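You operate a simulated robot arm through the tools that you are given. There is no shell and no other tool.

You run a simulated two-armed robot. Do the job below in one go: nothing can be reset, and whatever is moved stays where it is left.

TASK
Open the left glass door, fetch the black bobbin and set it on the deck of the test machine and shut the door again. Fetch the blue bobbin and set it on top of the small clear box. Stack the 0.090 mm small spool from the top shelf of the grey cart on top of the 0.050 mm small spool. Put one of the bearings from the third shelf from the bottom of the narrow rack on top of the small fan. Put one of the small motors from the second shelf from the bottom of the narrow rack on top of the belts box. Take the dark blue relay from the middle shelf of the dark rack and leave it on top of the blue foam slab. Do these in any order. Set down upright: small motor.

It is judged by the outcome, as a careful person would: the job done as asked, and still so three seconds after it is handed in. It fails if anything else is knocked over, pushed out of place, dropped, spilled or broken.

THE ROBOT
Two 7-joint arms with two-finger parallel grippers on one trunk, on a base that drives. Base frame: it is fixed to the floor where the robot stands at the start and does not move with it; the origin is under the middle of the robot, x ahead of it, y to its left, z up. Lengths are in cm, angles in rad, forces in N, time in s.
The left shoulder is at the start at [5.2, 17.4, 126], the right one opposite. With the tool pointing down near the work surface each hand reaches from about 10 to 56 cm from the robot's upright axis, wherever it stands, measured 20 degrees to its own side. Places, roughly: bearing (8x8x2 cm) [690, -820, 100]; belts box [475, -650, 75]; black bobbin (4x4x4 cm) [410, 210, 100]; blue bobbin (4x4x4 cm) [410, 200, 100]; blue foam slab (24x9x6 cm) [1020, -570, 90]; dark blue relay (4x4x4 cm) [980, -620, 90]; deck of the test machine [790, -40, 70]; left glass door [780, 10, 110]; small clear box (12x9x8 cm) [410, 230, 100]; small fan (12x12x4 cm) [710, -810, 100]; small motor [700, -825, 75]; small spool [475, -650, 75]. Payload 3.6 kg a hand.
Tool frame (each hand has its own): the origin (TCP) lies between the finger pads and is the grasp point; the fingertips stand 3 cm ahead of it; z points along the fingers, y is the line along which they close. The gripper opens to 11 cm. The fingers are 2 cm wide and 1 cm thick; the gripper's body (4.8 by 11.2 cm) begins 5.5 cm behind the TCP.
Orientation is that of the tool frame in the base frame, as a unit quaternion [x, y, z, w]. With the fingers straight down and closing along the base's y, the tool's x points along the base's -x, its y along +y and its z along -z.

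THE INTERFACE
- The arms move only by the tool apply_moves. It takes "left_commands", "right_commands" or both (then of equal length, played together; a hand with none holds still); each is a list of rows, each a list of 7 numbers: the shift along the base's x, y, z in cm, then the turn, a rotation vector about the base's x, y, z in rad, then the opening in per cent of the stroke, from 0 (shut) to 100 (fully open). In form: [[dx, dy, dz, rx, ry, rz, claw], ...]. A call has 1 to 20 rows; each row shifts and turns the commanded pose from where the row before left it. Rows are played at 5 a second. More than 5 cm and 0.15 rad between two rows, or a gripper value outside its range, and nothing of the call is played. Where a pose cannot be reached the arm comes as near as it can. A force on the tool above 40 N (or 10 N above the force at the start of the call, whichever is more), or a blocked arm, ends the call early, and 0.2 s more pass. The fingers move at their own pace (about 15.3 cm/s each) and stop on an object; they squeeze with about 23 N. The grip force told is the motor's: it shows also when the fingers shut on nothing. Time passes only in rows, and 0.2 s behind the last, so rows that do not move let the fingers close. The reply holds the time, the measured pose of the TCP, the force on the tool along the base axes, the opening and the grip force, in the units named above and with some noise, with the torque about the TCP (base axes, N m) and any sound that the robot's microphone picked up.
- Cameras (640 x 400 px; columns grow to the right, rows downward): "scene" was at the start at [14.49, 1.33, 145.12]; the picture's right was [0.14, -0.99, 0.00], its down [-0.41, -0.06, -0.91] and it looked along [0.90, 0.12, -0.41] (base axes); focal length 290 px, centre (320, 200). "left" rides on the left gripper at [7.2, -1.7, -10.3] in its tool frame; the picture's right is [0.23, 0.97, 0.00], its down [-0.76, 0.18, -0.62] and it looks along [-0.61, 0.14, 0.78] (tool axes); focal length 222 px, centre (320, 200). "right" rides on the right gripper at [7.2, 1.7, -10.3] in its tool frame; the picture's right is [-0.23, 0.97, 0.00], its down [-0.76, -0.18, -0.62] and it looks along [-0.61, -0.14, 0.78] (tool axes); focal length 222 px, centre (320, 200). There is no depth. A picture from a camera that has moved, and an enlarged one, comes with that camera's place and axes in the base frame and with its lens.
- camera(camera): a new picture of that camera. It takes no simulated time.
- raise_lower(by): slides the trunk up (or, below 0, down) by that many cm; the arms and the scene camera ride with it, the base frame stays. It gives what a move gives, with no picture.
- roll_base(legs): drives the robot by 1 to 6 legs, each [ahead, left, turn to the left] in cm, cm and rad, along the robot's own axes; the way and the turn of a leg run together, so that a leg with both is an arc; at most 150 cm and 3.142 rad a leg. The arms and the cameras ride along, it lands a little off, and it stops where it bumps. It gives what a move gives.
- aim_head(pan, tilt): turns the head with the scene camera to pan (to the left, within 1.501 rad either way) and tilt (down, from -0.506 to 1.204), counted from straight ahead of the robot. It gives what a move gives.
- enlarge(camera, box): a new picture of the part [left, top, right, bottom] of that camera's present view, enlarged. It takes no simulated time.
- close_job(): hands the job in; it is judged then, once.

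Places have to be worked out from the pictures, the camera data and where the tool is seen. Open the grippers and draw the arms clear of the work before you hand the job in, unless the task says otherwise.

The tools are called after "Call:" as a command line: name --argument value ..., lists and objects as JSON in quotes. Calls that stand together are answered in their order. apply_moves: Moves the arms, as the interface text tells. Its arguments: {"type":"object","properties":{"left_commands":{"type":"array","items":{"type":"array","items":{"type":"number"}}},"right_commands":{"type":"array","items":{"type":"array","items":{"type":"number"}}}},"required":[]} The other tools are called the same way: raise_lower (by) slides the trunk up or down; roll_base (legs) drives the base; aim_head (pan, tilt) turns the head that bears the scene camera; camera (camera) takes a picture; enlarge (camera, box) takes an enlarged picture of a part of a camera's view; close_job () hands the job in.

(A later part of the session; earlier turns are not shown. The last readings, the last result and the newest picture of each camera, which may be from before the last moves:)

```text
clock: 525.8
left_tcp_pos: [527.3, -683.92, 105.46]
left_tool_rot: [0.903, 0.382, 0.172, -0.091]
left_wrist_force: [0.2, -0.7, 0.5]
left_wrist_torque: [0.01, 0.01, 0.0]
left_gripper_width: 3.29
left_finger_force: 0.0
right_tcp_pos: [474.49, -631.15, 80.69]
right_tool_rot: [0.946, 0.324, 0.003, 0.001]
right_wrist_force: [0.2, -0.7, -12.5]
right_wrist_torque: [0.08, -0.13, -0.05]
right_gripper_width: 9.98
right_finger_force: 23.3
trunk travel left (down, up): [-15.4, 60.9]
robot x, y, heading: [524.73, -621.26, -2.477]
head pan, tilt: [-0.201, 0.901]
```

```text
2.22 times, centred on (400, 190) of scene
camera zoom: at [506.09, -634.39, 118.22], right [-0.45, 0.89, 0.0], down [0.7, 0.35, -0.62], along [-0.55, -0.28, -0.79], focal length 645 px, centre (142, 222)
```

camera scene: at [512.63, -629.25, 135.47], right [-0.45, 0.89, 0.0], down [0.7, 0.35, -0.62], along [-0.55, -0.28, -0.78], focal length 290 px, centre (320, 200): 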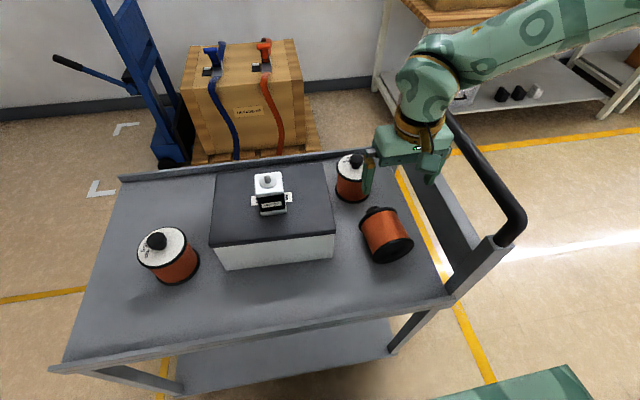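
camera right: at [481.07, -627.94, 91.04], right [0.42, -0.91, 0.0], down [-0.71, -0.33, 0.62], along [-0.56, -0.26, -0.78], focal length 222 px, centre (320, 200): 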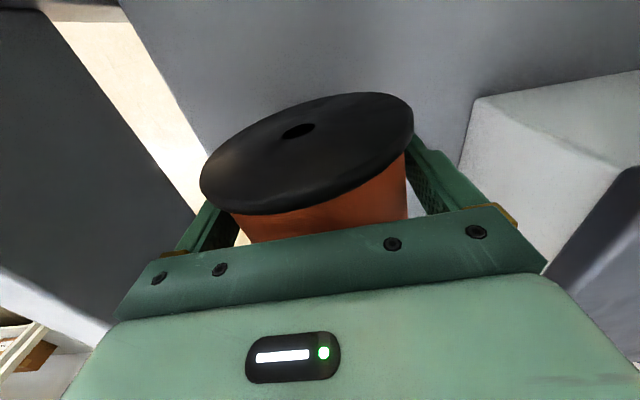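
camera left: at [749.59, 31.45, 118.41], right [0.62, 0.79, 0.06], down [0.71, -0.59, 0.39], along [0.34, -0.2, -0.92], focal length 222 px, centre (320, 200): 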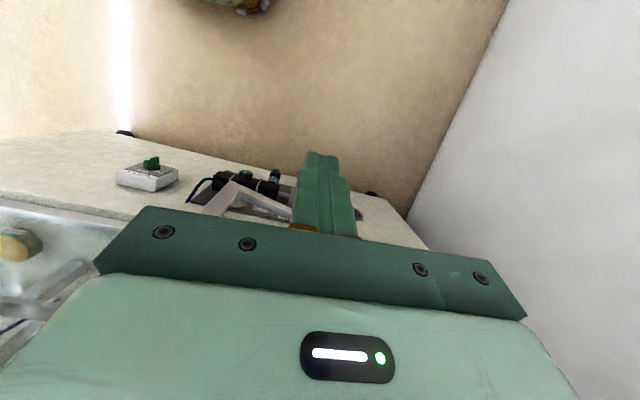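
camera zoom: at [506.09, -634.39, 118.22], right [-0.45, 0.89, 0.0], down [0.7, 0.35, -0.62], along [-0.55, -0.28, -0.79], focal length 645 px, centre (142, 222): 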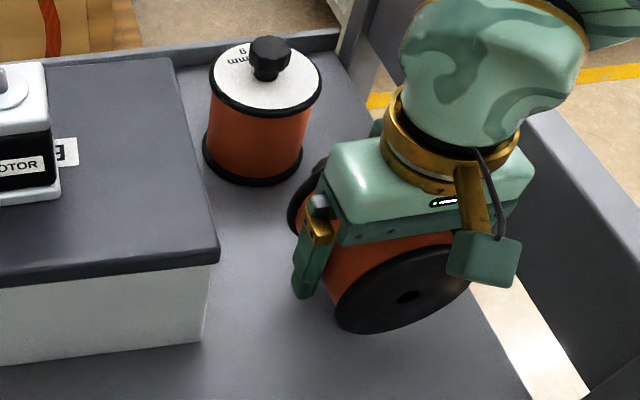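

Gripped firmly across the body (12.5 N). Raise the trunk 18 cm and verify.

Call:
raise_lower --by 9

Call:
raise_lower --by 9

Call:
camera --camera "right"

Call:
camera --camera "scene"

```text
clock: 527.0
left_tcp_pos: [527.4, -684.0, 114.44]
left_tool_rot: [0.903, 0.383, 0.171, -0.09]
left_wrist_force: [-0.7, 0.8, 0.0]
left_wrist_torque: [0.01, 0.0, -0.01]
left_gripper_width: 3.31
left_finger_force: 0.0
right_tcp_pos: [474.54, -631.16, 89.65]
right_tool_rot: [0.946, 0.324, 0.003, 0.002]
right_wrist_force: [-0.9, -0.6, -12.4]
right_wrist_torque: [0.1, -0.12, 0.01]
right_gripper_width: 9.97
right_finger_force: 23.2
trunk travel left (down, up): [-24.4, 51.9]
robot x, y, heading: [524.95, -621.77, -2.476]
head pan, tilt: [-0.201, 0.901]
```

```text
clock: 528.3
left_tcp_pos: [527.43, -683.88, 123.7]
left_tool_rot: [0.903, 0.382, 0.172, -0.091]
left_wrist_force: [-0.4, -0.1, -0.9]
left_wrist_torque: [0.0, 0.01, -0.01]
left_gripper_width: 3.29
left_finger_force: 0.0
right_tcp_pos: [474.39, -631.03, 98.62]
right_tool_rot: [0.946, 0.324, 0.002, 0.002]
right_wrist_force: [-1.4, -0.2, -11.3]
right_wrist_torque: [0.1, -0.12, -0.03]
right_gripper_width: 9.97
right_finger_force: 23.3
trunk travel left (down, up): [-33.4, 42.9]
robot x, y, heading: [524.84, -621.82, -2.473]
head pan, tilt: [-0.201, 0.901]
```

```text
taken
camera right: at [481.06, -627.93, 109.06], right [0.42, -0.91, 0.0], down [-0.71, -0.32, 0.62], along [-0.56, -0.26, -0.78], focal length 222 px, centre (320, 200)
```

right: 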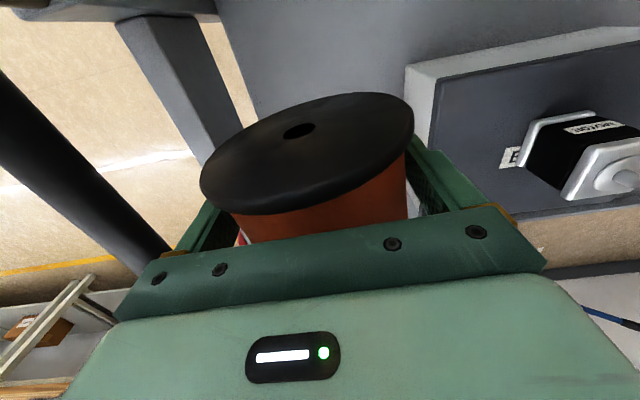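

```text
taken
camera scene: at [512.95, -628.96, 136.87], right [-0.45, 0.89, 0.0], down [0.7, 0.35, -0.62], along [-0.55, -0.28, -0.78], focal length 290 px, centre (320, 200)
```

scene: 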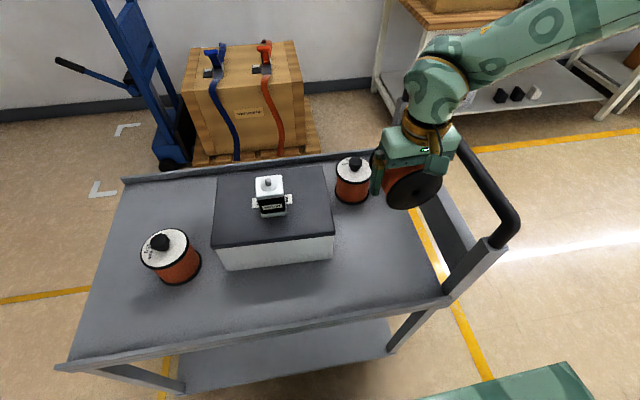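

Held steadily. Now I slowly pitch the tool forward (first ~48°) to stand the spool up, staying above free cart area.

Call:
apply_moves --right_commands '[[0, 0, 0, -0.043, 0.055, 0, 10], [0, 0, 0, -0.043, 0.055, 0, 10], [0, 0, 0, -0.043, 0.055, 0, 10], [0, 0, 0, -0.043, 0.055, 0, 10], [0, 0, 0, -0.043, 0.055, 0, 10], [0, 0, 0, -0.043, 0.055, 0, 10], [0, 0, 0, -0.043, 0.055, 0, 10], [0, 0, 0, -0.043, 0.055, 0, 10], [0, 0, 0, -0.043, 0.055, 0, 10], [0, 0, 0, -0.043, 0.055, 0, 10], [0, 0, 0, -0.043, 0.055, 0, 10], [0, 0, 0, -0.043, 0.055, 0, 10]]'

Call:
camera --camera "scene"

Call:
camera --camera "right"

```text
clock: 530.9
left_tcp_pos: [527.3, -683.53, 123.79]
left_tool_rot: [0.904, 0.382, 0.171, -0.089]
left_wrist_force: [-0.4, 0.5, -0.2]
left_wrist_torque: [-0.02, 0.02, -0.03]
left_gripper_width: 3.3
left_finger_force: 0.1
right_tcp_pos: [471.46, -628.5, 100.57]
right_tool_rot: [0.881, 0.307, -0.335, 0.128]
right_wrist_force: [-1.0, 0.8, -11.2]
right_wrist_torque: [0.06, -0.11, 0.02]
right_gripper_width: 9.8
right_finger_force: 22.9
right hand out of reach, approached as far as the arm can: row 10, 11, 12
trunk travel left (down, up): [-33.4, 42.9]
robot x, y, heading: [524.93, -621.39, -2.473]
head pan, tilt: [-0.201, 0.901]
```

```text
taken
camera scene: at [512.89, -628.58, 136.9], right [-0.45, 0.89, 0.0], down [0.7, 0.35, -0.62], along [-0.55, -0.28, -0.78], focal length 290 px, centre (320, 200)
```

scene: 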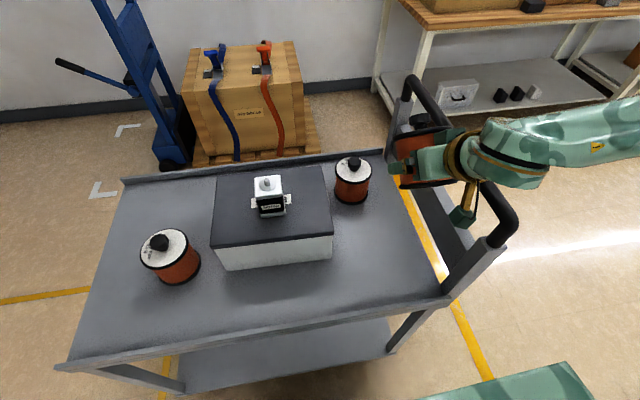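

```text
taken
camera right: at [481.97, -622.08, 103.5], right [0.48, -0.86, 0.17], down [-0.24, 0.06, 0.97], along [-0.85, -0.5, -0.18], focal length 222 px, centre (320, 200)
```

right: 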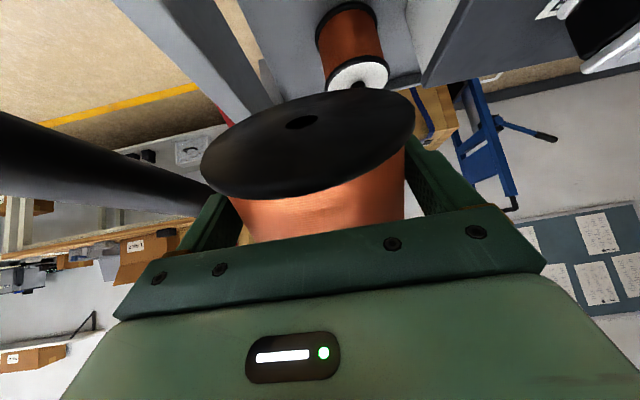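

The arm limits out around 45° here, close to the cart's handle. I carry the spool over toward the 0.050 spool (in front of the box), staying clear of the motor.

Call:
roll_base --legs '[[-6, 0, 0]]'

Call:
roll_base --legs '[[0, 46, 0]]'

Call:
camera --camera "scene"

Call:
camera --camera "right"

```text
clock: 531.8
left_tcp_pos: [532.4, -679.96, 123.81]
left_tool_rot: [0.903, 0.383, 0.171, -0.09]
left_wrist_force: [1.1, 0.9, 0.5]
left_wrist_torque: [-0.02, 0.02, 0.01]
left_gripper_width: 3.29
left_finger_force: 0.0
right_tcp_pos: [476.45, -625.04, 100.8]
right_tool_rot: [0.881, 0.309, -0.336, 0.129]
right_wrist_force: [1.1, 0.4, -11.2]
right_wrist_torque: [0.08, -0.06, 0.01]
right_gripper_width: 9.8
right_finger_force: 23.1
trunk travel left (down, up): [-33.4, 42.9]
robot x, y, heading: [529.58, -617.71, -2.477]
head pan, tilt: [-0.201, 0.901]
```

```text
clock: 534.6
left_tcp_pos: [561.26, -716.78, 123.7]
left_tool_rot: [0.904, 0.382, 0.171, -0.09]
left_wrist_force: [0.2, 0.2, -1.3]
left_wrist_torque: [0.0, 0.02, 0.01]
left_gripper_width: 3.3
left_finger_force: 0.1
right_tcp_pos: [505.3, -661.89, 100.66]
right_tool_rot: [0.881, 0.307, -0.336, 0.127]
right_wrist_force: [0.8, 0.7, -12.4]
right_wrist_torque: [0.08, -0.05, 0.01]
right_gripper_width: 9.79
right_finger_force: 23.2
trunk travel left (down, up): [-33.4, 42.9]
robot x, y, heading: [558.81, -654.59, -2.473]
head pan, tilt: [-0.201, 0.901]
```

```text
taken
camera scene: at [546.74, -661.9, 136.89], right [-0.45, 0.89, 0.0], down [0.7, 0.35, -0.62], along [-0.55, -0.28, -0.78], focal length 290 px, centre (320, 200)
```

scene: 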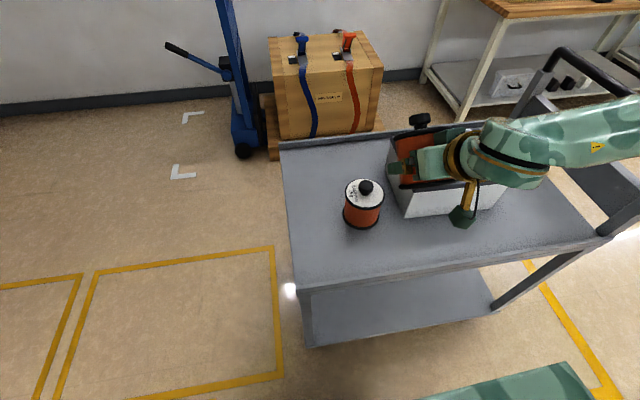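

```text
taken
camera right: at [515.8, -655.36, 103.56], right [0.48, -0.86, 0.17], down [-0.24, 0.06, 0.97], along [-0.84, -0.51, -0.18], focal length 222 px, centre (320, 200)
```

right: 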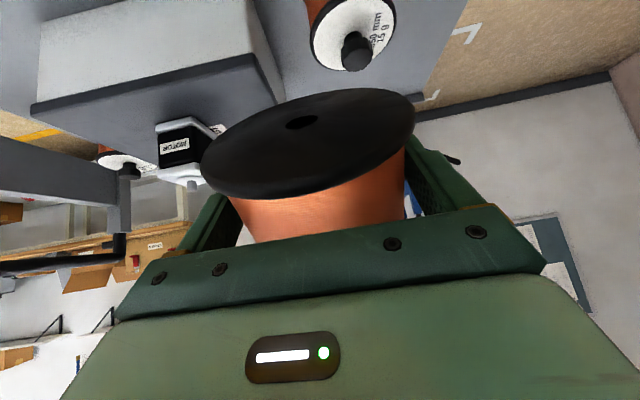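

Rather than force the wrist, I'll set the tilted spool's rim on free cart area (its original spot), let it right itself, and regrip it from above. First I swing the hand to my centreline slowly.

Call:
apply_moves --right_commands '[[0.9, -1.14, 0.1, 0, 0, 0, 10], [0.9, -1.14, 0.1, 0, 0, 0, 10], [0.9, -1.14, 0.1, 0, 0, 0, 10], [0.9, -1.14, 0.1, 0, 0, 0, 10], [0.9, -1.14, 0.1, 0, 0, 0, 10], [0.9, -1.14, 0.1, 0, 0, 0, 10], [0.9, -1.14, 0.1, 0, 0, 0, 10], [0.9, -1.14, 0.1, 0, 0, 0, 10], [0.9, -1.14, 0.1, 0, 0, 0, 10], [0.9, -1.14, 0.1, 0, 0, 0, 10]]'

Call:
camera --camera "scene"

```text
clock: 536.8
left_tcp_pos: [561.13, -716.98, 123.5]
left_tool_rot: [0.903, 0.383, 0.17, -0.091]
left_wrist_force: [-0.2, -0.2, 0.3]
left_wrist_torque: [-0.02, 0.01, -0.02]
left_gripper_width: 3.31
left_finger_force: 0.1
right_tcp_pos: [513.74, -672.75, 101.9]
right_tool_rot: [0.881, 0.308, -0.335, 0.127]
right_wrist_force: [0.5, 0.2, -12.1]
right_wrist_torque: [0.06, -0.09, 0.01]
right_gripper_width: 9.8
right_finger_force: 23.0
right hand out of reach, approached as far as the arm can: row 2
trunk travel left (down, up): [-33.4, 42.9]
robot x, y, heading: [558.8, -654.33, -2.475]
head pan, tilt: [-0.201, 0.901]
```

```text
taken
camera scene: at [546.7, -661.92, 136.89], right [-0.45, 0.89, 0.0], down [0.7, 0.35, -0.62], along [-0.55, -0.28, -0.78], focal length 290 px, centre (320, 200)
```

scene: 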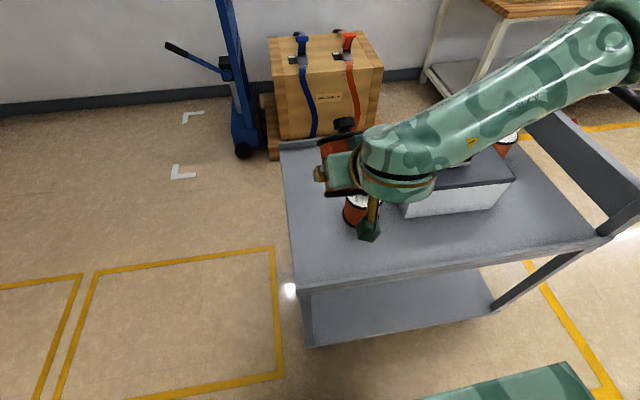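

Now in front of me; I try pitching further here with a bit of left yaw, slowly.

Call:
apply_moves --right_commands '[[-0.3, -0.25, 0, -0.043, 0.055, 0.04, 10], [-0.3, -0.25, 0, -0.043, 0.055, 0.04, 10], [-0.3, -0.25, 0, -0.043, 0.055, 0.04, 10], [-0.3, -0.25, 0, -0.043, 0.055, 0.04, 10], [-0.3, -0.25, 0, -0.043, 0.055, 0.04, 10], [-0.3, -0.25, 0, -0.043, 0.055, 0.04, 10]]'

Call:
camera --camera "scene"

Call:
camera --camera "right"

```text
clock: 538.2
left_tcp_pos: [560.94, -716.5, 123.82]
left_tool_rot: [0.904, 0.382, 0.171, -0.089]
left_wrist_force: [-0.8, -0.1, 0.4]
left_wrist_torque: [-0.04, -0.02, -0.02]
left_gripper_width: 3.29
left_finger_force: 0.2
right_tcp_pos: [508.24, -674.63, 112.2]
right_tool_rot: [0.789, 0.375, -0.434, 0.219]
right_wrist_force: [-0.7, 1.1, -10.8]
right_wrist_torque: [0.08, -0.09, 0.05]
right_gripper_width: 9.8
right_finger_force: 23.3
right hand out of reach, approached as far as the arm can: row 1, 2, 3, 4, 5, 6
trunk travel left (down, up): [-33.4, 42.9]
robot x, y, heading: [558.69, -654.07, -2.468]
head pan, tilt: [-0.201, 0.901]
```

```text
taken
camera scene: at [546.44, -661.62, 136.87], right [-0.45, 0.89, 0.0], down [0.7, 0.35, -0.62], along [-0.55, -0.28, -0.79], focal length 290 px, centre (320, 200)
```

scene: 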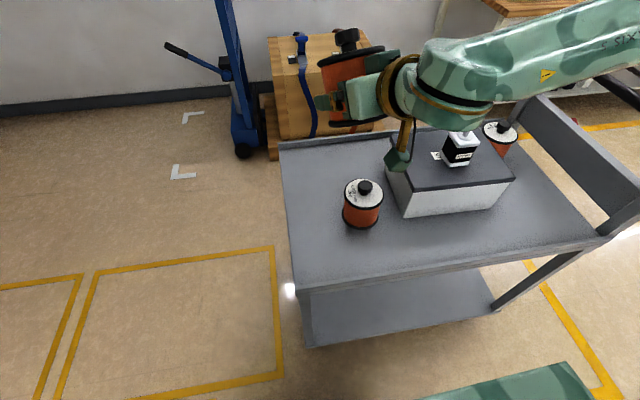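

```text
taken
camera right: at [517.27, -665.82, 111.63], right [0.69, -0.7, 0.21], down [-0.08, 0.22, 0.97], along [-0.72, -0.68, 0.1], focal length 222 px, centre (320, 200)
```

right: 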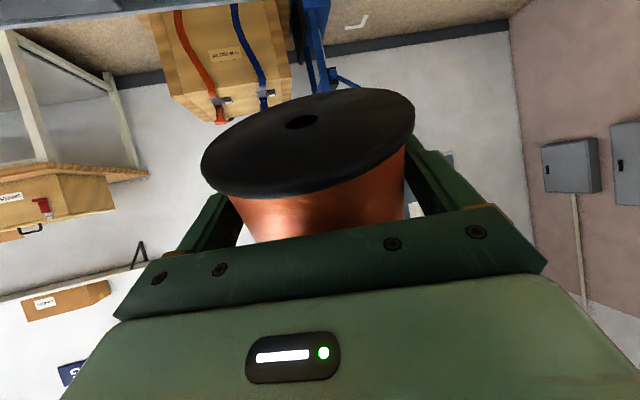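

The tool is now ~32° below horizontal, so the spool is ~32° from upright. I lower the trunk 6 cm to let the arm reach its commanded pose and look.

Call:
raise_lower --by -5

Call:
camera --camera "scene"

```text
clock: 539.1
left_tcp_pos: [561.28, -716.87, 118.86]
left_tool_rot: [0.904, 0.383, 0.17, -0.089]
left_wrist_force: [-0.3, 0.1, -0.4]
left_wrist_torque: [-0.02, 0.02, -0.01]
left_gripper_width: 3.29
left_finger_force: 0.0
right_tcp_pos: [507.89, -675.43, 106.02]
right_tool_rot: [0.796, 0.379, -0.421, 0.216]
right_wrist_force: [-0.3, 0.1, -11.6]
right_wrist_torque: [0.05, -0.04, -0.01]
right_gripper_width: 9.81
right_finger_force: 23.3
trunk travel left (down, up): [-28.4, 47.9]
robot x, y, heading: [559.05, -654.21, -2.468]
head pan, tilt: [-0.201, 0.901]
```

```text
taken
camera scene: at [545.18, -663.05, 131.81], right [-0.45, 0.89, 0.0], down [0.7, 0.35, -0.62], along [-0.55, -0.28, -0.78], focal length 290 px, centre (320, 200)
```

scene: 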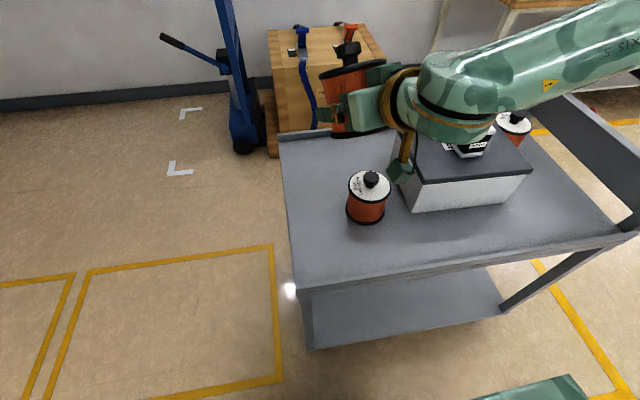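

Now move the base so the spool hangs above the 0.050 spool's knob.

Call:
roll_base --legs '[[4.4, -6.5, 0]]'

Call:
aim_head --pan 0.0 --tilt 0.8

Call:
camera --camera "scene"

Call:
camera --camera "right"

Call:
camera --camera "left"

```text
clock: 540.2
left_tcp_pos: [553.39, -714.48, 118.76]
left_tool_rot: [0.903, 0.383, 0.172, -0.089]
left_wrist_force: [-0.4, -0.1, 0.1]
left_wrist_torque: [0.01, -0.04, 0.0]
left_gripper_width: 3.29
left_finger_force: 0.1
right_tcp_pos: [500.12, -672.94, 105.9]
right_tool_rot: [0.797, 0.377, -0.42, 0.215]
right_wrist_force: [-0.6, 0.3, -11.5]
right_wrist_torque: [0.05, -0.07, 0.03]
right_gripper_width: 9.8
right_finger_force: 23.0
trunk travel left (down, up): [-28.4, 47.9]
robot x, y, heading: [551.14, -651.7, -2.475]
head pan, tilt: [-0.201, 0.901]
```

```text
clock: 540.9
left_tcp_pos: [553.6, -714.44, 118.64]
left_tool_rot: [0.904, 0.382, 0.171, -0.09]
left_wrist_force: [-0.1, 0.0, 0.2]
left_wrist_torque: [0.02, 0.02, -0.03]
left_gripper_width: 3.27
left_finger_force: 0.0
right_tcp_pos: [500.36, -673.0, 105.96]
right_tool_rot: [0.797, 0.377, -0.421, 0.214]
right_wrist_force: [-0.5, 0.1, -10.7]
right_wrist_torque: [0.09, -0.05, 0.02]
right_gripper_width: 9.79
right_finger_force: 22.8
trunk travel left (down, up): [-28.4, 47.9]
robot x, y, heading: [550.72, -652.49, -2.471]
head pan, tilt: [0.0, 0.799]
```

```text
taken
camera scene: at [538.03, -662.35, 132.58], right [-0.62, 0.79, 0.0], down [0.56, 0.44, -0.7], along [-0.55, -0.43, -0.72], focal length 290 px, centre (320, 200)
```

scene: 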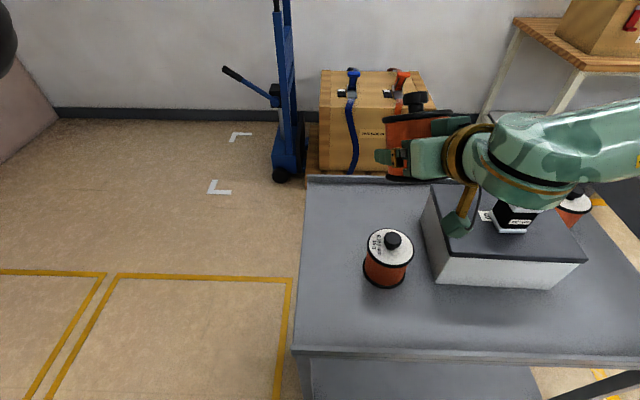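

```text
taken
camera right: at [509.36, -664.08, 105.71], right [0.68, -0.7, 0.21], down [-0.1, 0.2, 0.97], along [-0.73, -0.68, 0.07], focal length 222 px, centre (320, 200)
```

right: 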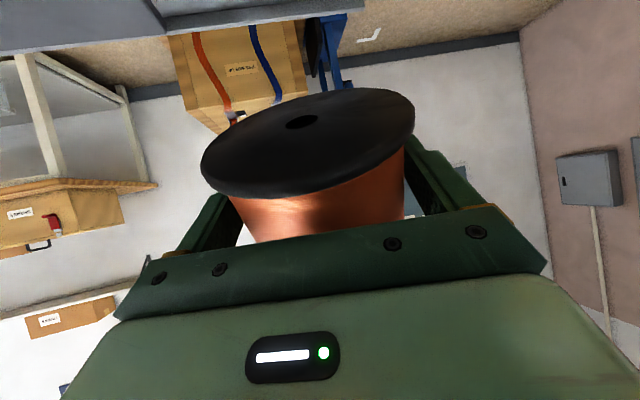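

```text
taken
camera left: at [554.45, -711.62, 130.97], right [0.85, -0.52, 0.05], down [-0.52, -0.81, 0.28], along [-0.1, -0.27, -0.96], focal length 222 px, centre (320, 200)
```

left: 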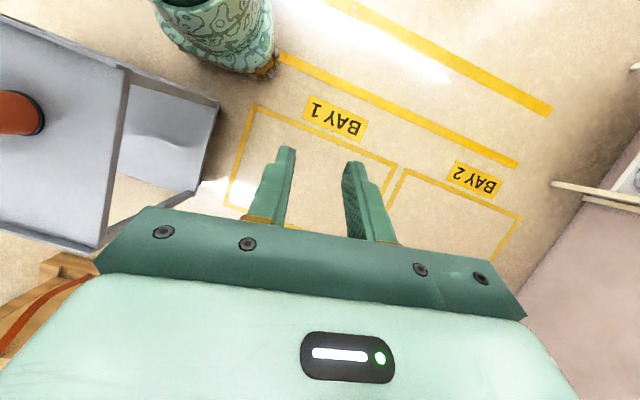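

Aligned above the knob ([500.8, -673]). Lower the trunk 8 cm and recheck alignment.

Call:
raise_lower --by -7

Call:
camera --camera "scene"

```text
clock: 542.0
left_tcp_pos: [553.63, -714.42, 111.84]
left_tool_rot: [0.904, 0.383, 0.17, -0.09]
left_wrist_force: [1.1, 0.5, 0.1]
left_wrist_torque: [-0.01, 0.03, 0.02]
left_gripper_width: 3.28
left_finger_force: 0.1
right_tcp_pos: [499.31, -673.8, 96.25]
right_tool_rot: [0.81, 0.381, -0.395, 0.209]
right_wrist_force: [-0.1, 0.0, -12.9]
right_wrist_torque: [0.09, -0.05, -0.02]
right_gripper_width: 9.83
right_finger_force: 22.8
trunk travel left (down, up): [-21.4, 54.9]
robot x, y, heading: [551.13, -651.96, -2.478]
head pan, tilt: [0.0, 0.799]
```

```text
taken
camera scene: at [535.43, -664.38, 125.38], right [-0.62, 0.79, 0.0], down [0.56, 0.44, -0.7], along [-0.55, -0.43, -0.72], focal length 290 px, centre (320, 200)
```

scene: 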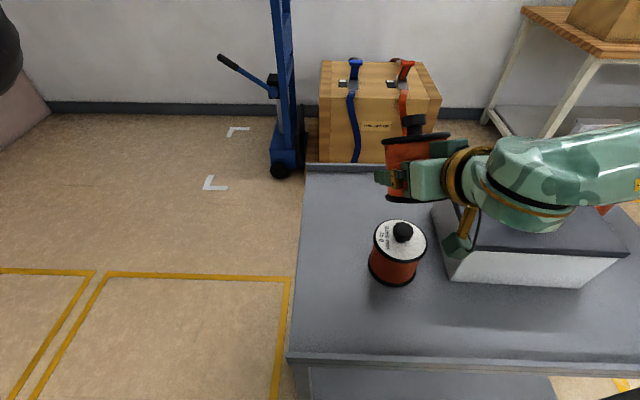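

Small base correction (1.7 cm back), then lower toward contact.

Call:
roll_base --legs '[[-1.7, 0.3, 0]]'

Call:
raise_lower --by -2

Call:
enlarge --camera "scene" --box '[330, 90, 530, 300]'

```text
clock: 542.8
left_tcp_pos: [555.2, -713.63, 111.61]
left_tool_rot: [0.904, 0.382, 0.171, -0.09]
left_wrist_force: [0.1, 0.7, 0.0]
left_wrist_torque: [0.0, 0.02, 0.01]
left_gripper_width: 3.28
left_finger_force: 0.0
right_tcp_pos: [500.77, -672.9, 96.18]
right_tool_rot: [0.81, 0.381, -0.394, 0.209]
right_wrist_force: [0.5, -0.1, -10.7]
right_wrist_torque: [0.08, -0.03, -0.07]
right_gripper_width: 9.82
right_finger_force: 22.5
trunk travel left (down, up): [-21.4, 54.9]
robot x, y, heading: [552.18, -651.31, -2.472]
head pan, tilt: [0.0, 0.799]
```

```text
clock: 543.5
left_tcp_pos: [555.27, -713.64, 109.72]
left_tool_rot: [0.903, 0.383, 0.171, -0.09]
left_wrist_force: [1.0, 0.4, -0.2]
left_wrist_torque: [-0.07, 0.02, -0.02]
left_gripper_width: 3.28
left_finger_force: 0.0
right_tcp_pos: [500.61, -673.08, 93.83]
right_tool_rot: [0.813, 0.38, -0.39, 0.207]
right_wrist_force: [-0.2, 0.1, -11.6]
right_wrist_torque: [0.09, -0.04, 0.0]
right_gripper_width: 9.79
right_finger_force: 22.6
trunk travel left (down, up): [-19.4, 56.9]
robot x, y, heading: [552.89, -650.87, -2.473]
head pan, tilt: [0.0, 0.799]
```

```text
1.90 times, centred on (430, 195) of scene
camera zoom: at [536.12, -664.22, 123.28], right [-0.62, 0.79, 0.0], down [0.56, 0.44, -0.7], along [-0.55, -0.43, -0.72], focal length 553 px, centre (110, 210)
```

zoom: 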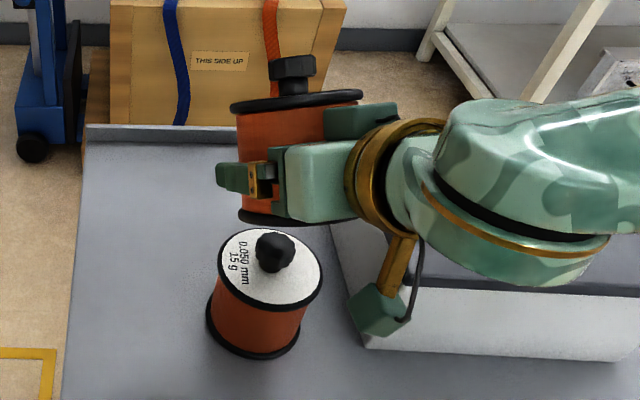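

Geometry checks out. Lower in 1 cm trunk steps while watching the vertical force.

Call:
raise_lower --by -1.2

Call:
raise_lower --by -0.8

Call:
enlarge --camera "scene" --box '[330, 90, 530, 300]'

```text
clock: 544.1
left_tcp_pos: [555.24, -713.6, 108.51]
left_tool_rot: [0.904, 0.381, 0.17, -0.09]
left_wrist_force: [0.6, -0.2, -0.2]
left_wrist_torque: [-0.07, 0.03, -0.01]
left_gripper_width: 3.3
left_finger_force: 0.1
right_tcp_pos: [500.52, -673.05, 92.64]
right_tool_rot: [0.814, 0.38, -0.389, 0.205]
right_wrist_force: [0.4, 1.1, -10.5]
right_wrist_torque: [0.08, -0.07, 0.01]
right_gripper_width: 9.8
right_finger_force: 23.1
trunk travel left (down, up): [-18.2, 58.1]
robot x, y, heading: [553.03, -651.34, -2.47]
head pan, tilt: [0.0, 0.799]
```

```text
clock: 544.6
left_tcp_pos: [555.17, -713.54, 107.73]
left_tool_rot: [0.904, 0.381, 0.171, -0.09]
left_wrist_force: [0.9, 0.7, 0.0]
left_wrist_torque: [-0.01, 0.06, 0.01]
left_gripper_width: 3.29
left_finger_force: 0.0
right_tcp_pos: [500.5, -673.11, 91.98]
right_tool_rot: [0.814, 0.381, -0.387, 0.205]
right_wrist_force: [0.4, -0.1, -11.4]
right_wrist_torque: [0.05, -0.06, -0.01]
right_gripper_width: 9.79
right_finger_force: 23.1
trunk travel left (down, up): [-17.4, 58.9]
robot x, y, heading: [552.5, -651.19, -2.475]
head pan, tilt: [0.0, 0.799]
```

```text
1.90 times, centred on (430, 195) of scene
camera zoom: at [535.24, -664.93, 121.18], right [-0.62, 0.79, 0.0], down [0.56, 0.44, -0.7], along [-0.55, -0.43, -0.72], focal length 553 px, centre (110, 210)
```

zoom: 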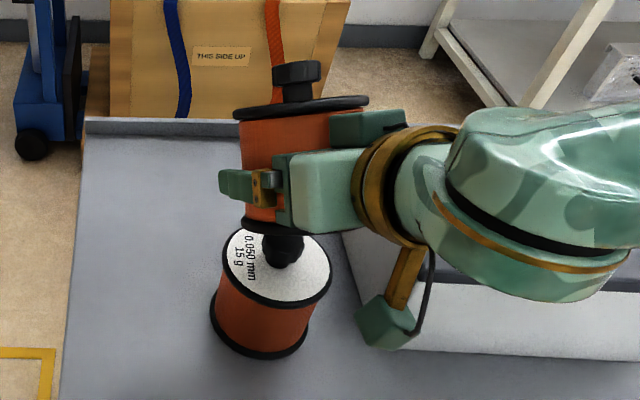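

Contact here would be on the rim with a small lever, too delicate. Safer: stand the spool up on the free cart area at its original spot, then regrip from above. I raise, back off, and carry it there.

Call:
raise_lower --by 9

Call:
roll_base --legs '[[-6, 0, 0]]'

Call:
roll_base --legs '[[0, -48, 0]]'

Call:
camera --camera "scene"

```text
clock: 545.9
left_tcp_pos: [555.01, -713.71, 116.69]
left_tool_rot: [0.904, 0.381, 0.172, -0.09]
left_wrist_force: [-0.6, 1.5, -1.2]
left_wrist_torque: [0.02, 0.03, 0.01]
left_gripper_width: 3.29
left_finger_force: 0.1
right_tcp_pos: [500.27, -673.05, 100.74]
right_tool_rot: [0.815, 0.38, -0.387, 0.204]
right_wrist_force: [-0.2, -0.7, -11.3]
right_wrist_torque: [0.06, -0.05, -0.02]
right_gripper_width: 9.81
right_finger_force: 22.8
trunk travel left (down, up): [-26.4, 49.9]
robot x, y, heading: [552.65, -651.22, -2.477]
head pan, tilt: [0.0, 0.799]
```

```text
clock: 546.9
left_tcp_pos: [560.06, -709.84, 116.65]
left_tool_rot: [0.903, 0.383, 0.17, -0.09]
left_wrist_force: [0.5, 0.8, 0.9]
left_wrist_torque: [-0.03, -0.02, 0.02]
left_gripper_width: 3.31
left_finger_force: 0.1
right_tcp_pos: [505.34, -669.01, 101.01]
right_tool_rot: [0.814, 0.381, -0.388, 0.205]
right_wrist_force: [1.9, 1.1, -10.6]
right_wrist_torque: [0.04, -0.06, -0.02]
right_gripper_width: 9.8
right_finger_force: 23.2
trunk travel left (down, up): [-26.4, 49.9]
robot x, y, heading: [557.47, -647.49, -2.472]
head pan, tilt: [0.0, 0.799]
```

```text
clock: 549.7
left_tcp_pos: [530.12, -672.41, 116.6]
left_tool_rot: [0.905, 0.378, 0.172, -0.089]
left_wrist_force: [0.7, -0.7, -0.1]
left_wrist_torque: [-0.04, -0.02, 0.03]
left_gripper_width: 3.3
left_finger_force: 0.0
right_tcp_pos: [475.59, -631.36, 100.88]
right_tool_rot: [0.816, 0.378, -0.388, 0.204]
right_wrist_force: [-0.6, 0.1, -12.9]
right_wrist_torque: [0.07, -0.05, 0.0]
right_gripper_width: 9.82
right_finger_force: 22.9
trunk travel left (down, up): [-26.4, 49.9]
robot x, y, heading: [528.16, -610.05, -2.483]
head pan, tilt: [0.0, 0.799]
```

```text
taken
camera scene: at [514.15, -620.72, 130.53], right [-0.61, 0.79, 0.0], down [0.57, 0.44, -0.7], along [-0.55, -0.43, -0.72], focal length 290 px, centre (320, 200)
```

scene: 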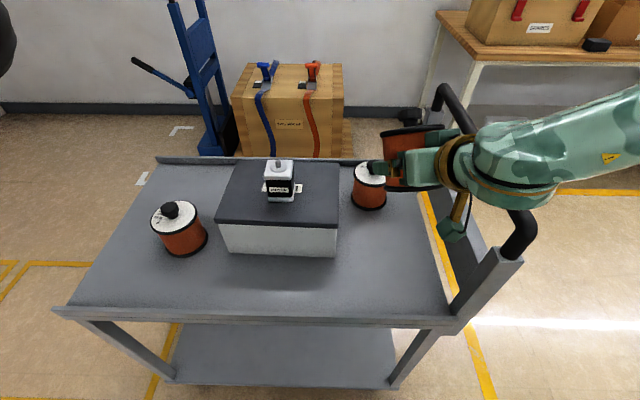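

Above the free spot. Lower the trunk in stages, checking the tilt.

Call:
raise_lower --by -10

Call:
raise_lower --by -8

Call:
camera --camera "scene"

```text
clock: 551.0
left_tcp_pos: [530.25, -672.37, 106.6]
left_tool_rot: [0.905, 0.379, 0.171, -0.089]
left_wrist_force: [0.4, -0.4, 0.9]
left_wrist_torque: [0.0, 0.02, 0.01]
left_gripper_width: 3.32
left_finger_force: 0.0
right_tcp_pos: [475.74, -631.39, 91.12]
right_tool_rot: [0.816, 0.378, -0.388, 0.203]
right_wrist_force: [-0.1, 0.4, -10.9]
right_wrist_torque: [0.1, -0.06, 0.01]
right_gripper_width: 9.79
right_finger_force: 23.5
trunk travel left (down, up): [-16.4, 59.9]
robot x, y, heading: [527.82, -609.92, -2.485]
head pan, tilt: [0.0, 0.799]
```

```text
clock: 552.2
left_tcp_pos: [528.71, -669.64, 99.29]
left_tool_rot: [0.915, 0.358, 0.171, -0.081]
left_wrist_force: [-0.7, 0.2, 0.1]
left_wrist_torque: [0.0, -0.09, -0.03]
left_gripper_width: 3.31
left_finger_force: 0.1
right_tcp_pos: [475.48, -627.54, 79.32]
right_tool_rot: [0.841, 0.368, -0.348, 0.192]
right_wrist_force: [-1.7, -8.6, 11.7]
right_wrist_torque: [-0.64, 0.21, 0.06]
right_gripper_width: 9.77
right_finger_force: 22.7
trunk travel left (down, up): [-8.4, 67.9]
robot x, y, heading: [529.61, -608.18, -2.525]
head pan, tilt: [0.0, 0.799]
```

```text
taken
camera scene: at [508.32, -623.67, 111.94], right [-0.58, 0.82, 0.01], down [0.58, 0.41, -0.71], along [-0.58, -0.4, -0.71], focal length 290 px, centre (320, 200)
```

scene: 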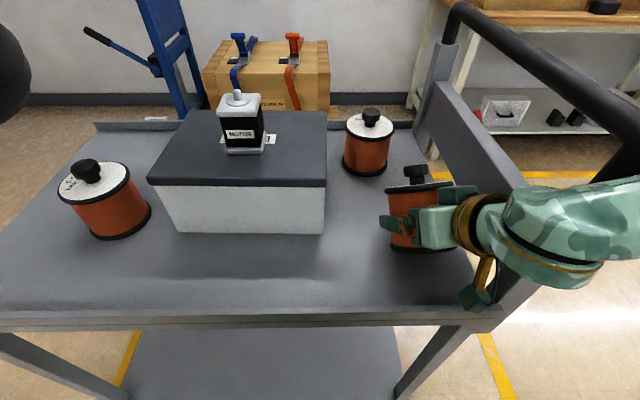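

The spool touches the cart now. I check with the right camera and a zoom.

Call:
camera --camera "right"

Call:
enlarge --camera "scene" --box '[360, 130, 560, 320]'

```text
taken
camera right: at [484.77, -619.04, 81.31], right [0.62, -0.75, 0.23], down [-0.23, 0.11, 0.97], along [-0.75, -0.65, -0.1], focal length 222 px, centre (320, 200)
```

right: 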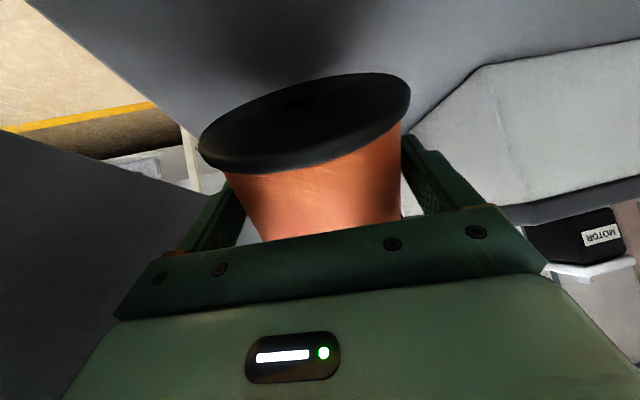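

```text
2.11 times, centred on (460, 225) of scene
camera zoom: at [508.32, -623.67, 111.94], right [-0.58, 0.82, 0.01], down [0.58, 0.41, -0.71], along [-0.58, -0.4, -0.71], focal length 611 px, centre (25, 147)
```

zoom: 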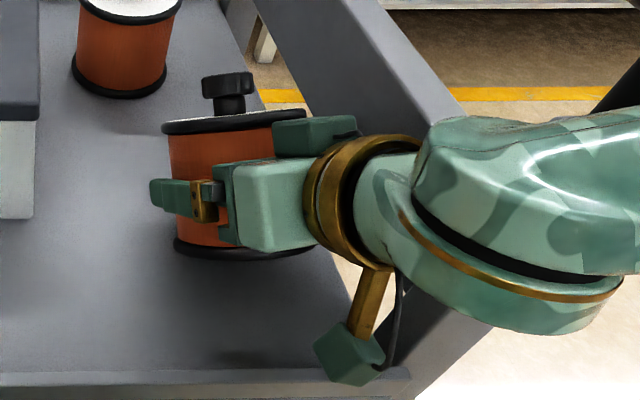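

The rim is on the cart with the spool still leaning forward. I drag the hand back toward me in small base steps so it rotates upright.

Call:
roll_base --legs '[[-2, 0, 0]]'

Call:
enlarge --camera "scene" --box '[360, 130, 560, 320]'

Call:
camera --camera "right"

```text
clock: 553.0
left_tcp_pos: [529.04, -670.37, 99.24]
left_tool_rot: [0.914, 0.359, 0.169, -0.083]
left_wrist_force: [-0.4, -0.2, 0.3]
left_wrist_torque: [-0.02, 0.01, -0.02]
left_gripper_width: 3.31
left_finger_force: 0.0
right_tcp_pos: [475.6, -627.36, 78.99]
right_tool_rot: [0.845, 0.364, -0.344, 0.187]
right_wrist_force: [7.9, 1.1, 17.1]
right_wrist_torque: [0.01, -0.34, 0.04]
right_gripper_width: 9.79
right_finger_force: 22.9
trunk travel left (down, up): [-8.4, 67.9]
robot x, y, heading: [529.18, -608.75, -2.526]
head pan, tilt: [0.0, 0.799]
stopped in leg 1: the robot was blocked; the commanded pose is now the measured one
```

```text
2.11 times, centred on (460, 225) of scene
camera zoom: at [507.68, -623.73, 111.9], right [-0.58, 0.82, 0.0], down [0.58, 0.41, -0.71], along [-0.58, -0.41, -0.71], focal length 611 px, centre (25, 147)
```

zoom: 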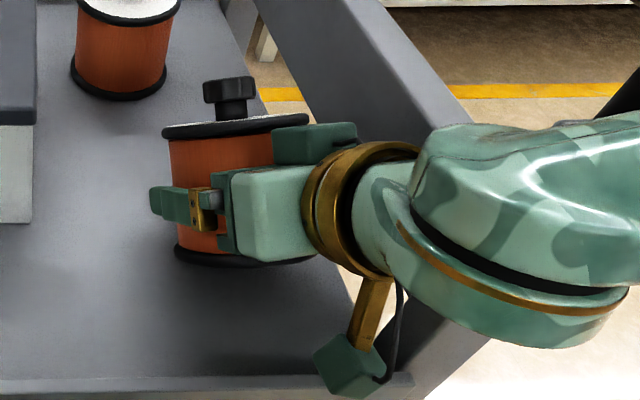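

```text
taken
camera right: at [485.05, -619.04, 81.27], right [0.61, -0.76, 0.23], down [-0.23, 0.1, 0.97], along [-0.76, -0.64, -0.12], focal length 222 px, centre (320, 200)
```

right: 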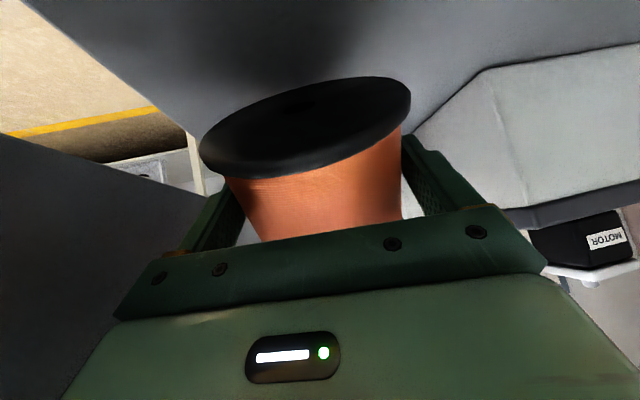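

The palm blocks the spool's corner from rotating. If I open and withdraw slowly, it will tip back onto its base following the palm (its centre of mass is behind the contact rim). I open and retreat 3 cm along the tool axis.

Call:
apply_moves --right_commands '[[0, 0, 0, 0, 0, 0, 95], [0, 0, 0, 0, 0, 0, 100], [0.3, 0.38, 0.46, 0, 0, 0, 100], [0.3, 0.38, 0.46, 0, 0, 0, 100], [0.3, 0.38, 0.46, 0, 0, 0, 100], [0.3, 0.38, 0.46, 0, 0, 0, 100]]'

Call:
enlarge --camera "scene" --box '[360, 130, 560, 320]'

Call:
camera --camera "right"

```text
clock: 554.4
left_tcp_pos: [528.66, -671.36, 98.84]
left_tool_rot: [0.912, 0.362, 0.174, -0.085]
left_wrist_force: [-0.6, 0.0, 0.7]
left_wrist_torque: [0.0, -0.03, 0.0]
left_gripper_width: 3.31
left_finger_force: 0.1
right_tcp_pos: [476.06, -627.15, 80.35]
right_tool_rot: [0.847, 0.365, -0.339, 0.184]
right_wrist_force: [2.2, 1.5, 0.7]
right_wrist_torque: [-0.07, 0.09, -0.03]
right_gripper_width: 10.99
right_finger_force: 0.0
trunk travel left (down, up): [-8.4, 67.9]
robot x, y, heading: [529.29, -608.52, -2.521]
head pan, tilt: [0.0, 0.799]
```

```text
2.11 times, centred on (460, 225) of scene
camera zoom: at [506.75, -624.95, 111.59], right [-0.58, 0.81, 0.0], down [0.58, 0.42, -0.7], along [-0.57, -0.41, -0.72], focal length 611 px, centre (25, 147)
```

zoom: 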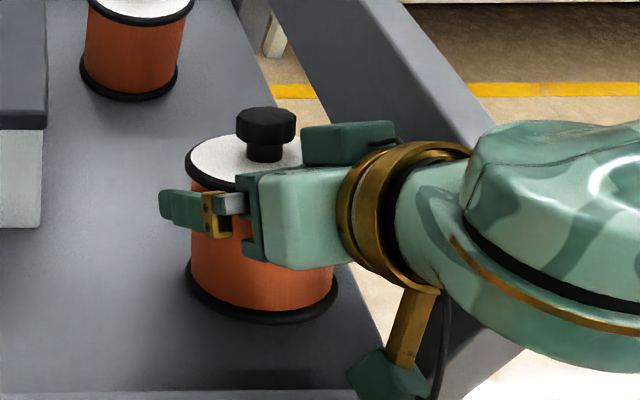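

```text
taken
camera right: at [485.37, -618.74, 82.55], right [0.61, -0.76, 0.22], down [-0.24, 0.09, 0.97], along [-0.76, -0.64, -0.13], focal length 222 px, centre (320, 200)
```

right: 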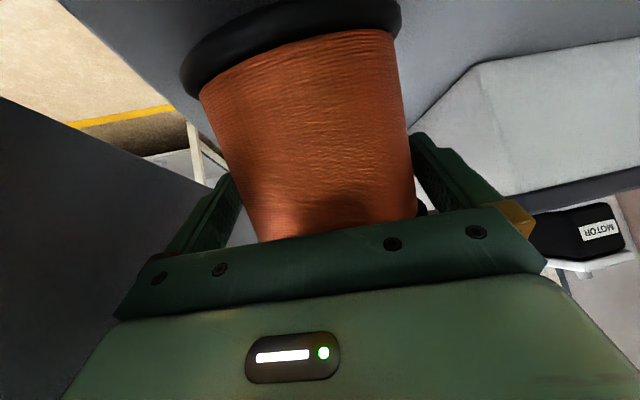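

The spool is standing upright again. Retreat the hand further along the tool axis.

Call:
apply_moves --right_commands '[[0.3, 0.4, 0.6, 0, 0, 0, 100], [0.3, 0.4, 0.6, 0, 0, 0, 100], [0.5, 0.6, 0.9, 0, 0, 0, 100], [0.6, 0.8, 1.2, 0, 0, 0, 100], [0.6, 0.8, 1.2, 0, 0, 0, 100], [0.8, 1.0, 1.6, 0, 0, 0, 100], [0.8, 1.0, 2.0, 0, 0, 0, 100], [0.8, 1.0, 2.0, 0, 0, 0, 100]]'

Call:
camera --camera "scene"

Call:
camera --camera "right"

```text
clock: 556.2
left_tcp_pos: [528.46, -671.23, 98.74]
left_tool_rot: [0.913, 0.36, 0.174, -0.085]
left_wrist_force: [0.6, -0.3, 0.0]
left_wrist_torque: [0.01, -0.01, 0.0]
left_gripper_width: 3.29
left_finger_force: 0.0
right_tcp_pos: [476.6, -624.61, 90.85]
right_tool_rot: [0.849, 0.365, -0.335, 0.183]
right_wrist_force: [0.4, -0.2, 0.6]
right_wrist_torque: [-0.01, -0.01, 0.01]
right_gripper_width: 11.0
right_finger_force: 0.0
right hand out of reach, approached as far as the arm can: row 2, 3, 4, 5, 6, 7, 8
trunk travel left (down, up): [-8.4, 67.9]
robot x, y, heading: [529.16, -608.87, -2.52]
head pan, tilt: [0.0, 0.799]
```

```text
taken
camera scene: at [506.81, -624.82, 111.59], right [-0.58, 0.81, 0.0], down [0.58, 0.42, -0.7], along [-0.57, -0.4, -0.72], focal length 290 px, centre (320, 200)
```

scene: 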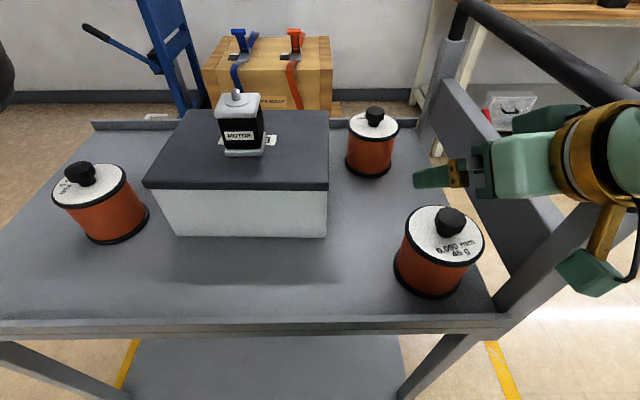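

```text
taken
camera right: at [485.95, -616.37, 93.2], right [0.61, -0.76, 0.22], down [-0.25, 0.09, 0.97], along [-0.76, -0.64, -0.14], focal length 222 px, centre (320, 200)
```

right: 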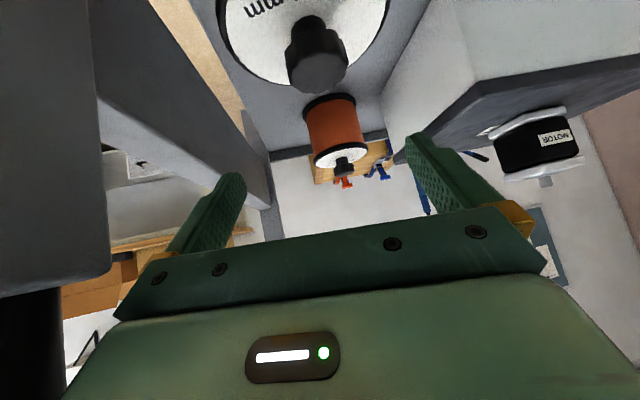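

The 0.090 spool stands upright at the front. I raise the trunk 22 cm to get clear of the handle and restore the tool to vertical.

Call:
raise_lower --by 22

Call:
roll_base --legs '[[-10, 8, 0.02]]'

Call:
camera --camera "scene"

```text
clock: 558.5
left_tcp_pos: [528.49, -671.31, 120.67]
left_tool_rot: [0.912, 0.36, 0.174, -0.086]
left_wrist_force: [-0.6, -0.1, 0.0]
left_wrist_torque: [0.0, -0.03, 0.0]
left_gripper_width: 3.32
left_finger_force: 0.0
right_tcp_pos: [476.69, -624.74, 112.75]
right_tool_rot: [0.849, 0.365, -0.336, 0.183]
right_wrist_force: [-0.4, -0.5, 1.1]
right_wrist_torque: [0.03, -0.02, 0.01]
right_gripper_width: 11.02
right_finger_force: 0.1
trunk travel left (down, up): [-30.4, 45.9]
robot x, y, heading: [529.11, -609.0, -2.521]
head pan, tilt: [0.0, 0.799]
```

```text
clock: 559.8
left_tcp_pos: [542.77, -671.88, 120.71]
left_tool_rot: [0.909, 0.37, 0.173, -0.087]
left_wrist_force: [0.3, -0.6, 0.8]
left_wrist_torque: [0.02, 0.03, 0.04]
left_gripper_width: 3.3
left_finger_force: 0.0
right_tcp_pos: [489.91, -626.26, 112.9]
right_tool_rot: [0.845, 0.373, -0.336, 0.185]
right_wrist_force: [0.3, -0.3, -0.6]
right_wrist_torque: [0.05, 0.03, -0.02]
right_gripper_width: 10.99
right_finger_force: 0.0
trunk travel left (down, up): [-30.4, 45.9]
robot x, y, heading: [541.89, -609.57, -2.504]
head pan, tilt: [0.0, 0.799]
```

```text
taken
camera scene: at [529.52, -618.82, 134.66], right [-0.6, 0.8, 0.0], down [0.57, 0.43, -0.7], along [-0.56, -0.42, -0.72], focal length 290 px, centre (320, 200)
```

scene: 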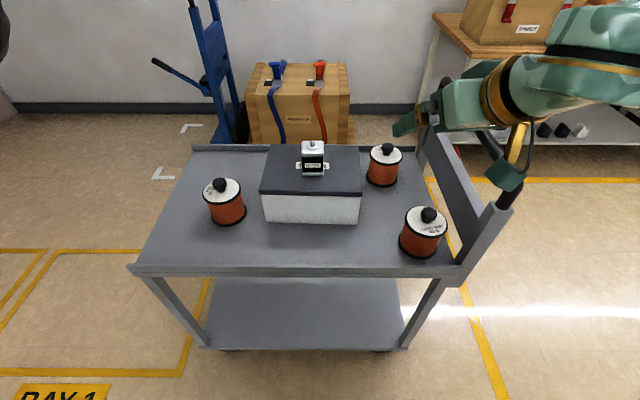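

Now turn the right tool back to vertical, drifting slightly left/up.

Call:
apply_moves --right_commands '[[0.3, -0.5, 0.8, 0.0959, -0.0897, -0.0317, 100], [0.3, -0.5, 0.8, 0.0959, -0.0897, -0.0317, 100], [0.3, -0.5, 0.8, 0.0959, -0.0897, -0.0317, 100], [0.3, -0.5, 0.8, 0.0959, -0.0897, -0.0317, 100], [0.3, -0.5, 0.8, 0.0959, -0.0897, -0.0317, 100], [0.3, -0.5, 0.8, 0.0959, -0.0897, -0.0317, 100], [0, 0, 0, 0, 0, 0, 100]]'

Call:
aim_head --pan -0.2 --tilt 0.9

Call:
camera --camera "scene"

Call:
camera --camera "right"

```text
clock: 561.4
left_tcp_pos: [542.58, -671.94, 120.66]
left_tool_rot: [0.909, 0.37, 0.172, -0.087]
left_wrist_force: [-0.1, 0.0, 0.1]
left_wrist_torque: [0.0, 0.03, -0.02]
left_gripper_width: 3.33
left_finger_force: 0.1
right_tcp_pos: [489.69, -626.52, 118.28]
right_tool_rot: [0.948, 0.316, -0.029, 0.018]
right_wrist_force: [0.6, -0.4, -0.3]
right_wrist_torque: [0.02, 0.0, 0.03]
right_gripper_width: 10.99
right_finger_force: 0.2
right hand out of reach, approached as far as the arm can: row 5, 6
trunk travel left (down, up): [-30.4, 45.9]
robot x, y, heading: [541.8, -608.74, -2.5]
head pan, tilt: [0.0, 0.799]
```

```text
clock: 562.1
left_tcp_pos: [542.51, -671.94, 120.61]
left_tool_rot: [0.909, 0.369, 0.172, -0.087]
left_wrist_force: [-0.2, -1.1, 0.6]
left_wrist_torque: [0.0, 0.0, -0.04]
left_gripper_width: 3.32
left_finger_force: 0.0
right_tcp_pos: [489.71, -626.6, 118.3]
right_tool_rot: [0.948, 0.316, -0.029, 0.018]
right_wrist_force: [-0.1, 0.1, 0.6]
right_wrist_torque: [-0.01, 0.04, 0.02]
right_gripper_width: 11.0
right_finger_force: 0.0
trunk travel left (down, up): [-30.4, 45.9]
robot x, y, heading: [541.78, -609.42, -2.504]
head pan, tilt: [-0.201, 0.901]
```

```text
taken
camera scene: at [529.01, -617.21, 133.85], right [-0.43, 0.9, 0.0], down [0.71, 0.33, -0.62], along [-0.56, -0.26, -0.78], focal length 290 px, centre (320, 200)
```

scene: 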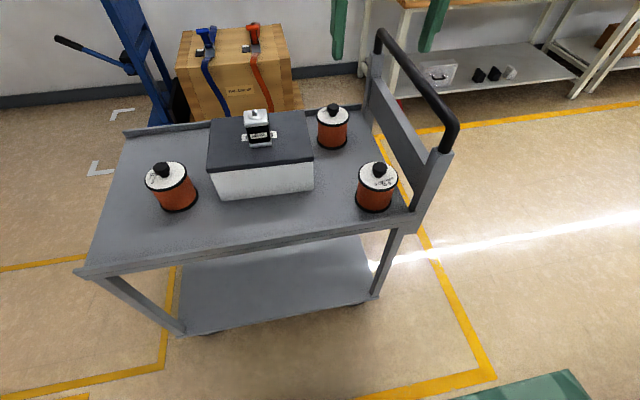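

```text
taken
camera right: at [496.86, -623.01, 128.25], right [0.4, -0.91, 0.03], down [-0.69, -0.28, 0.67], along [-0.6, -0.29, -0.74], focal length 222 px, centre (320, 200)
```

right: 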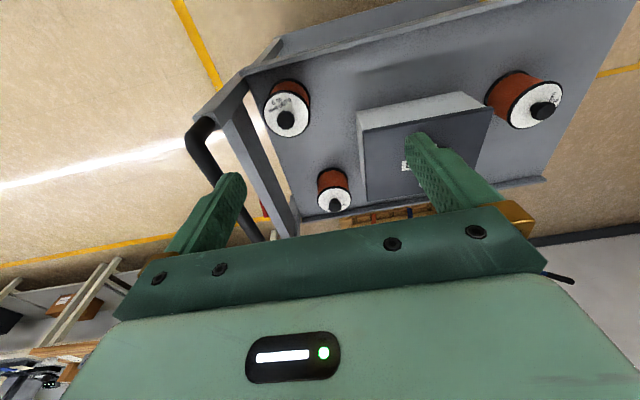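

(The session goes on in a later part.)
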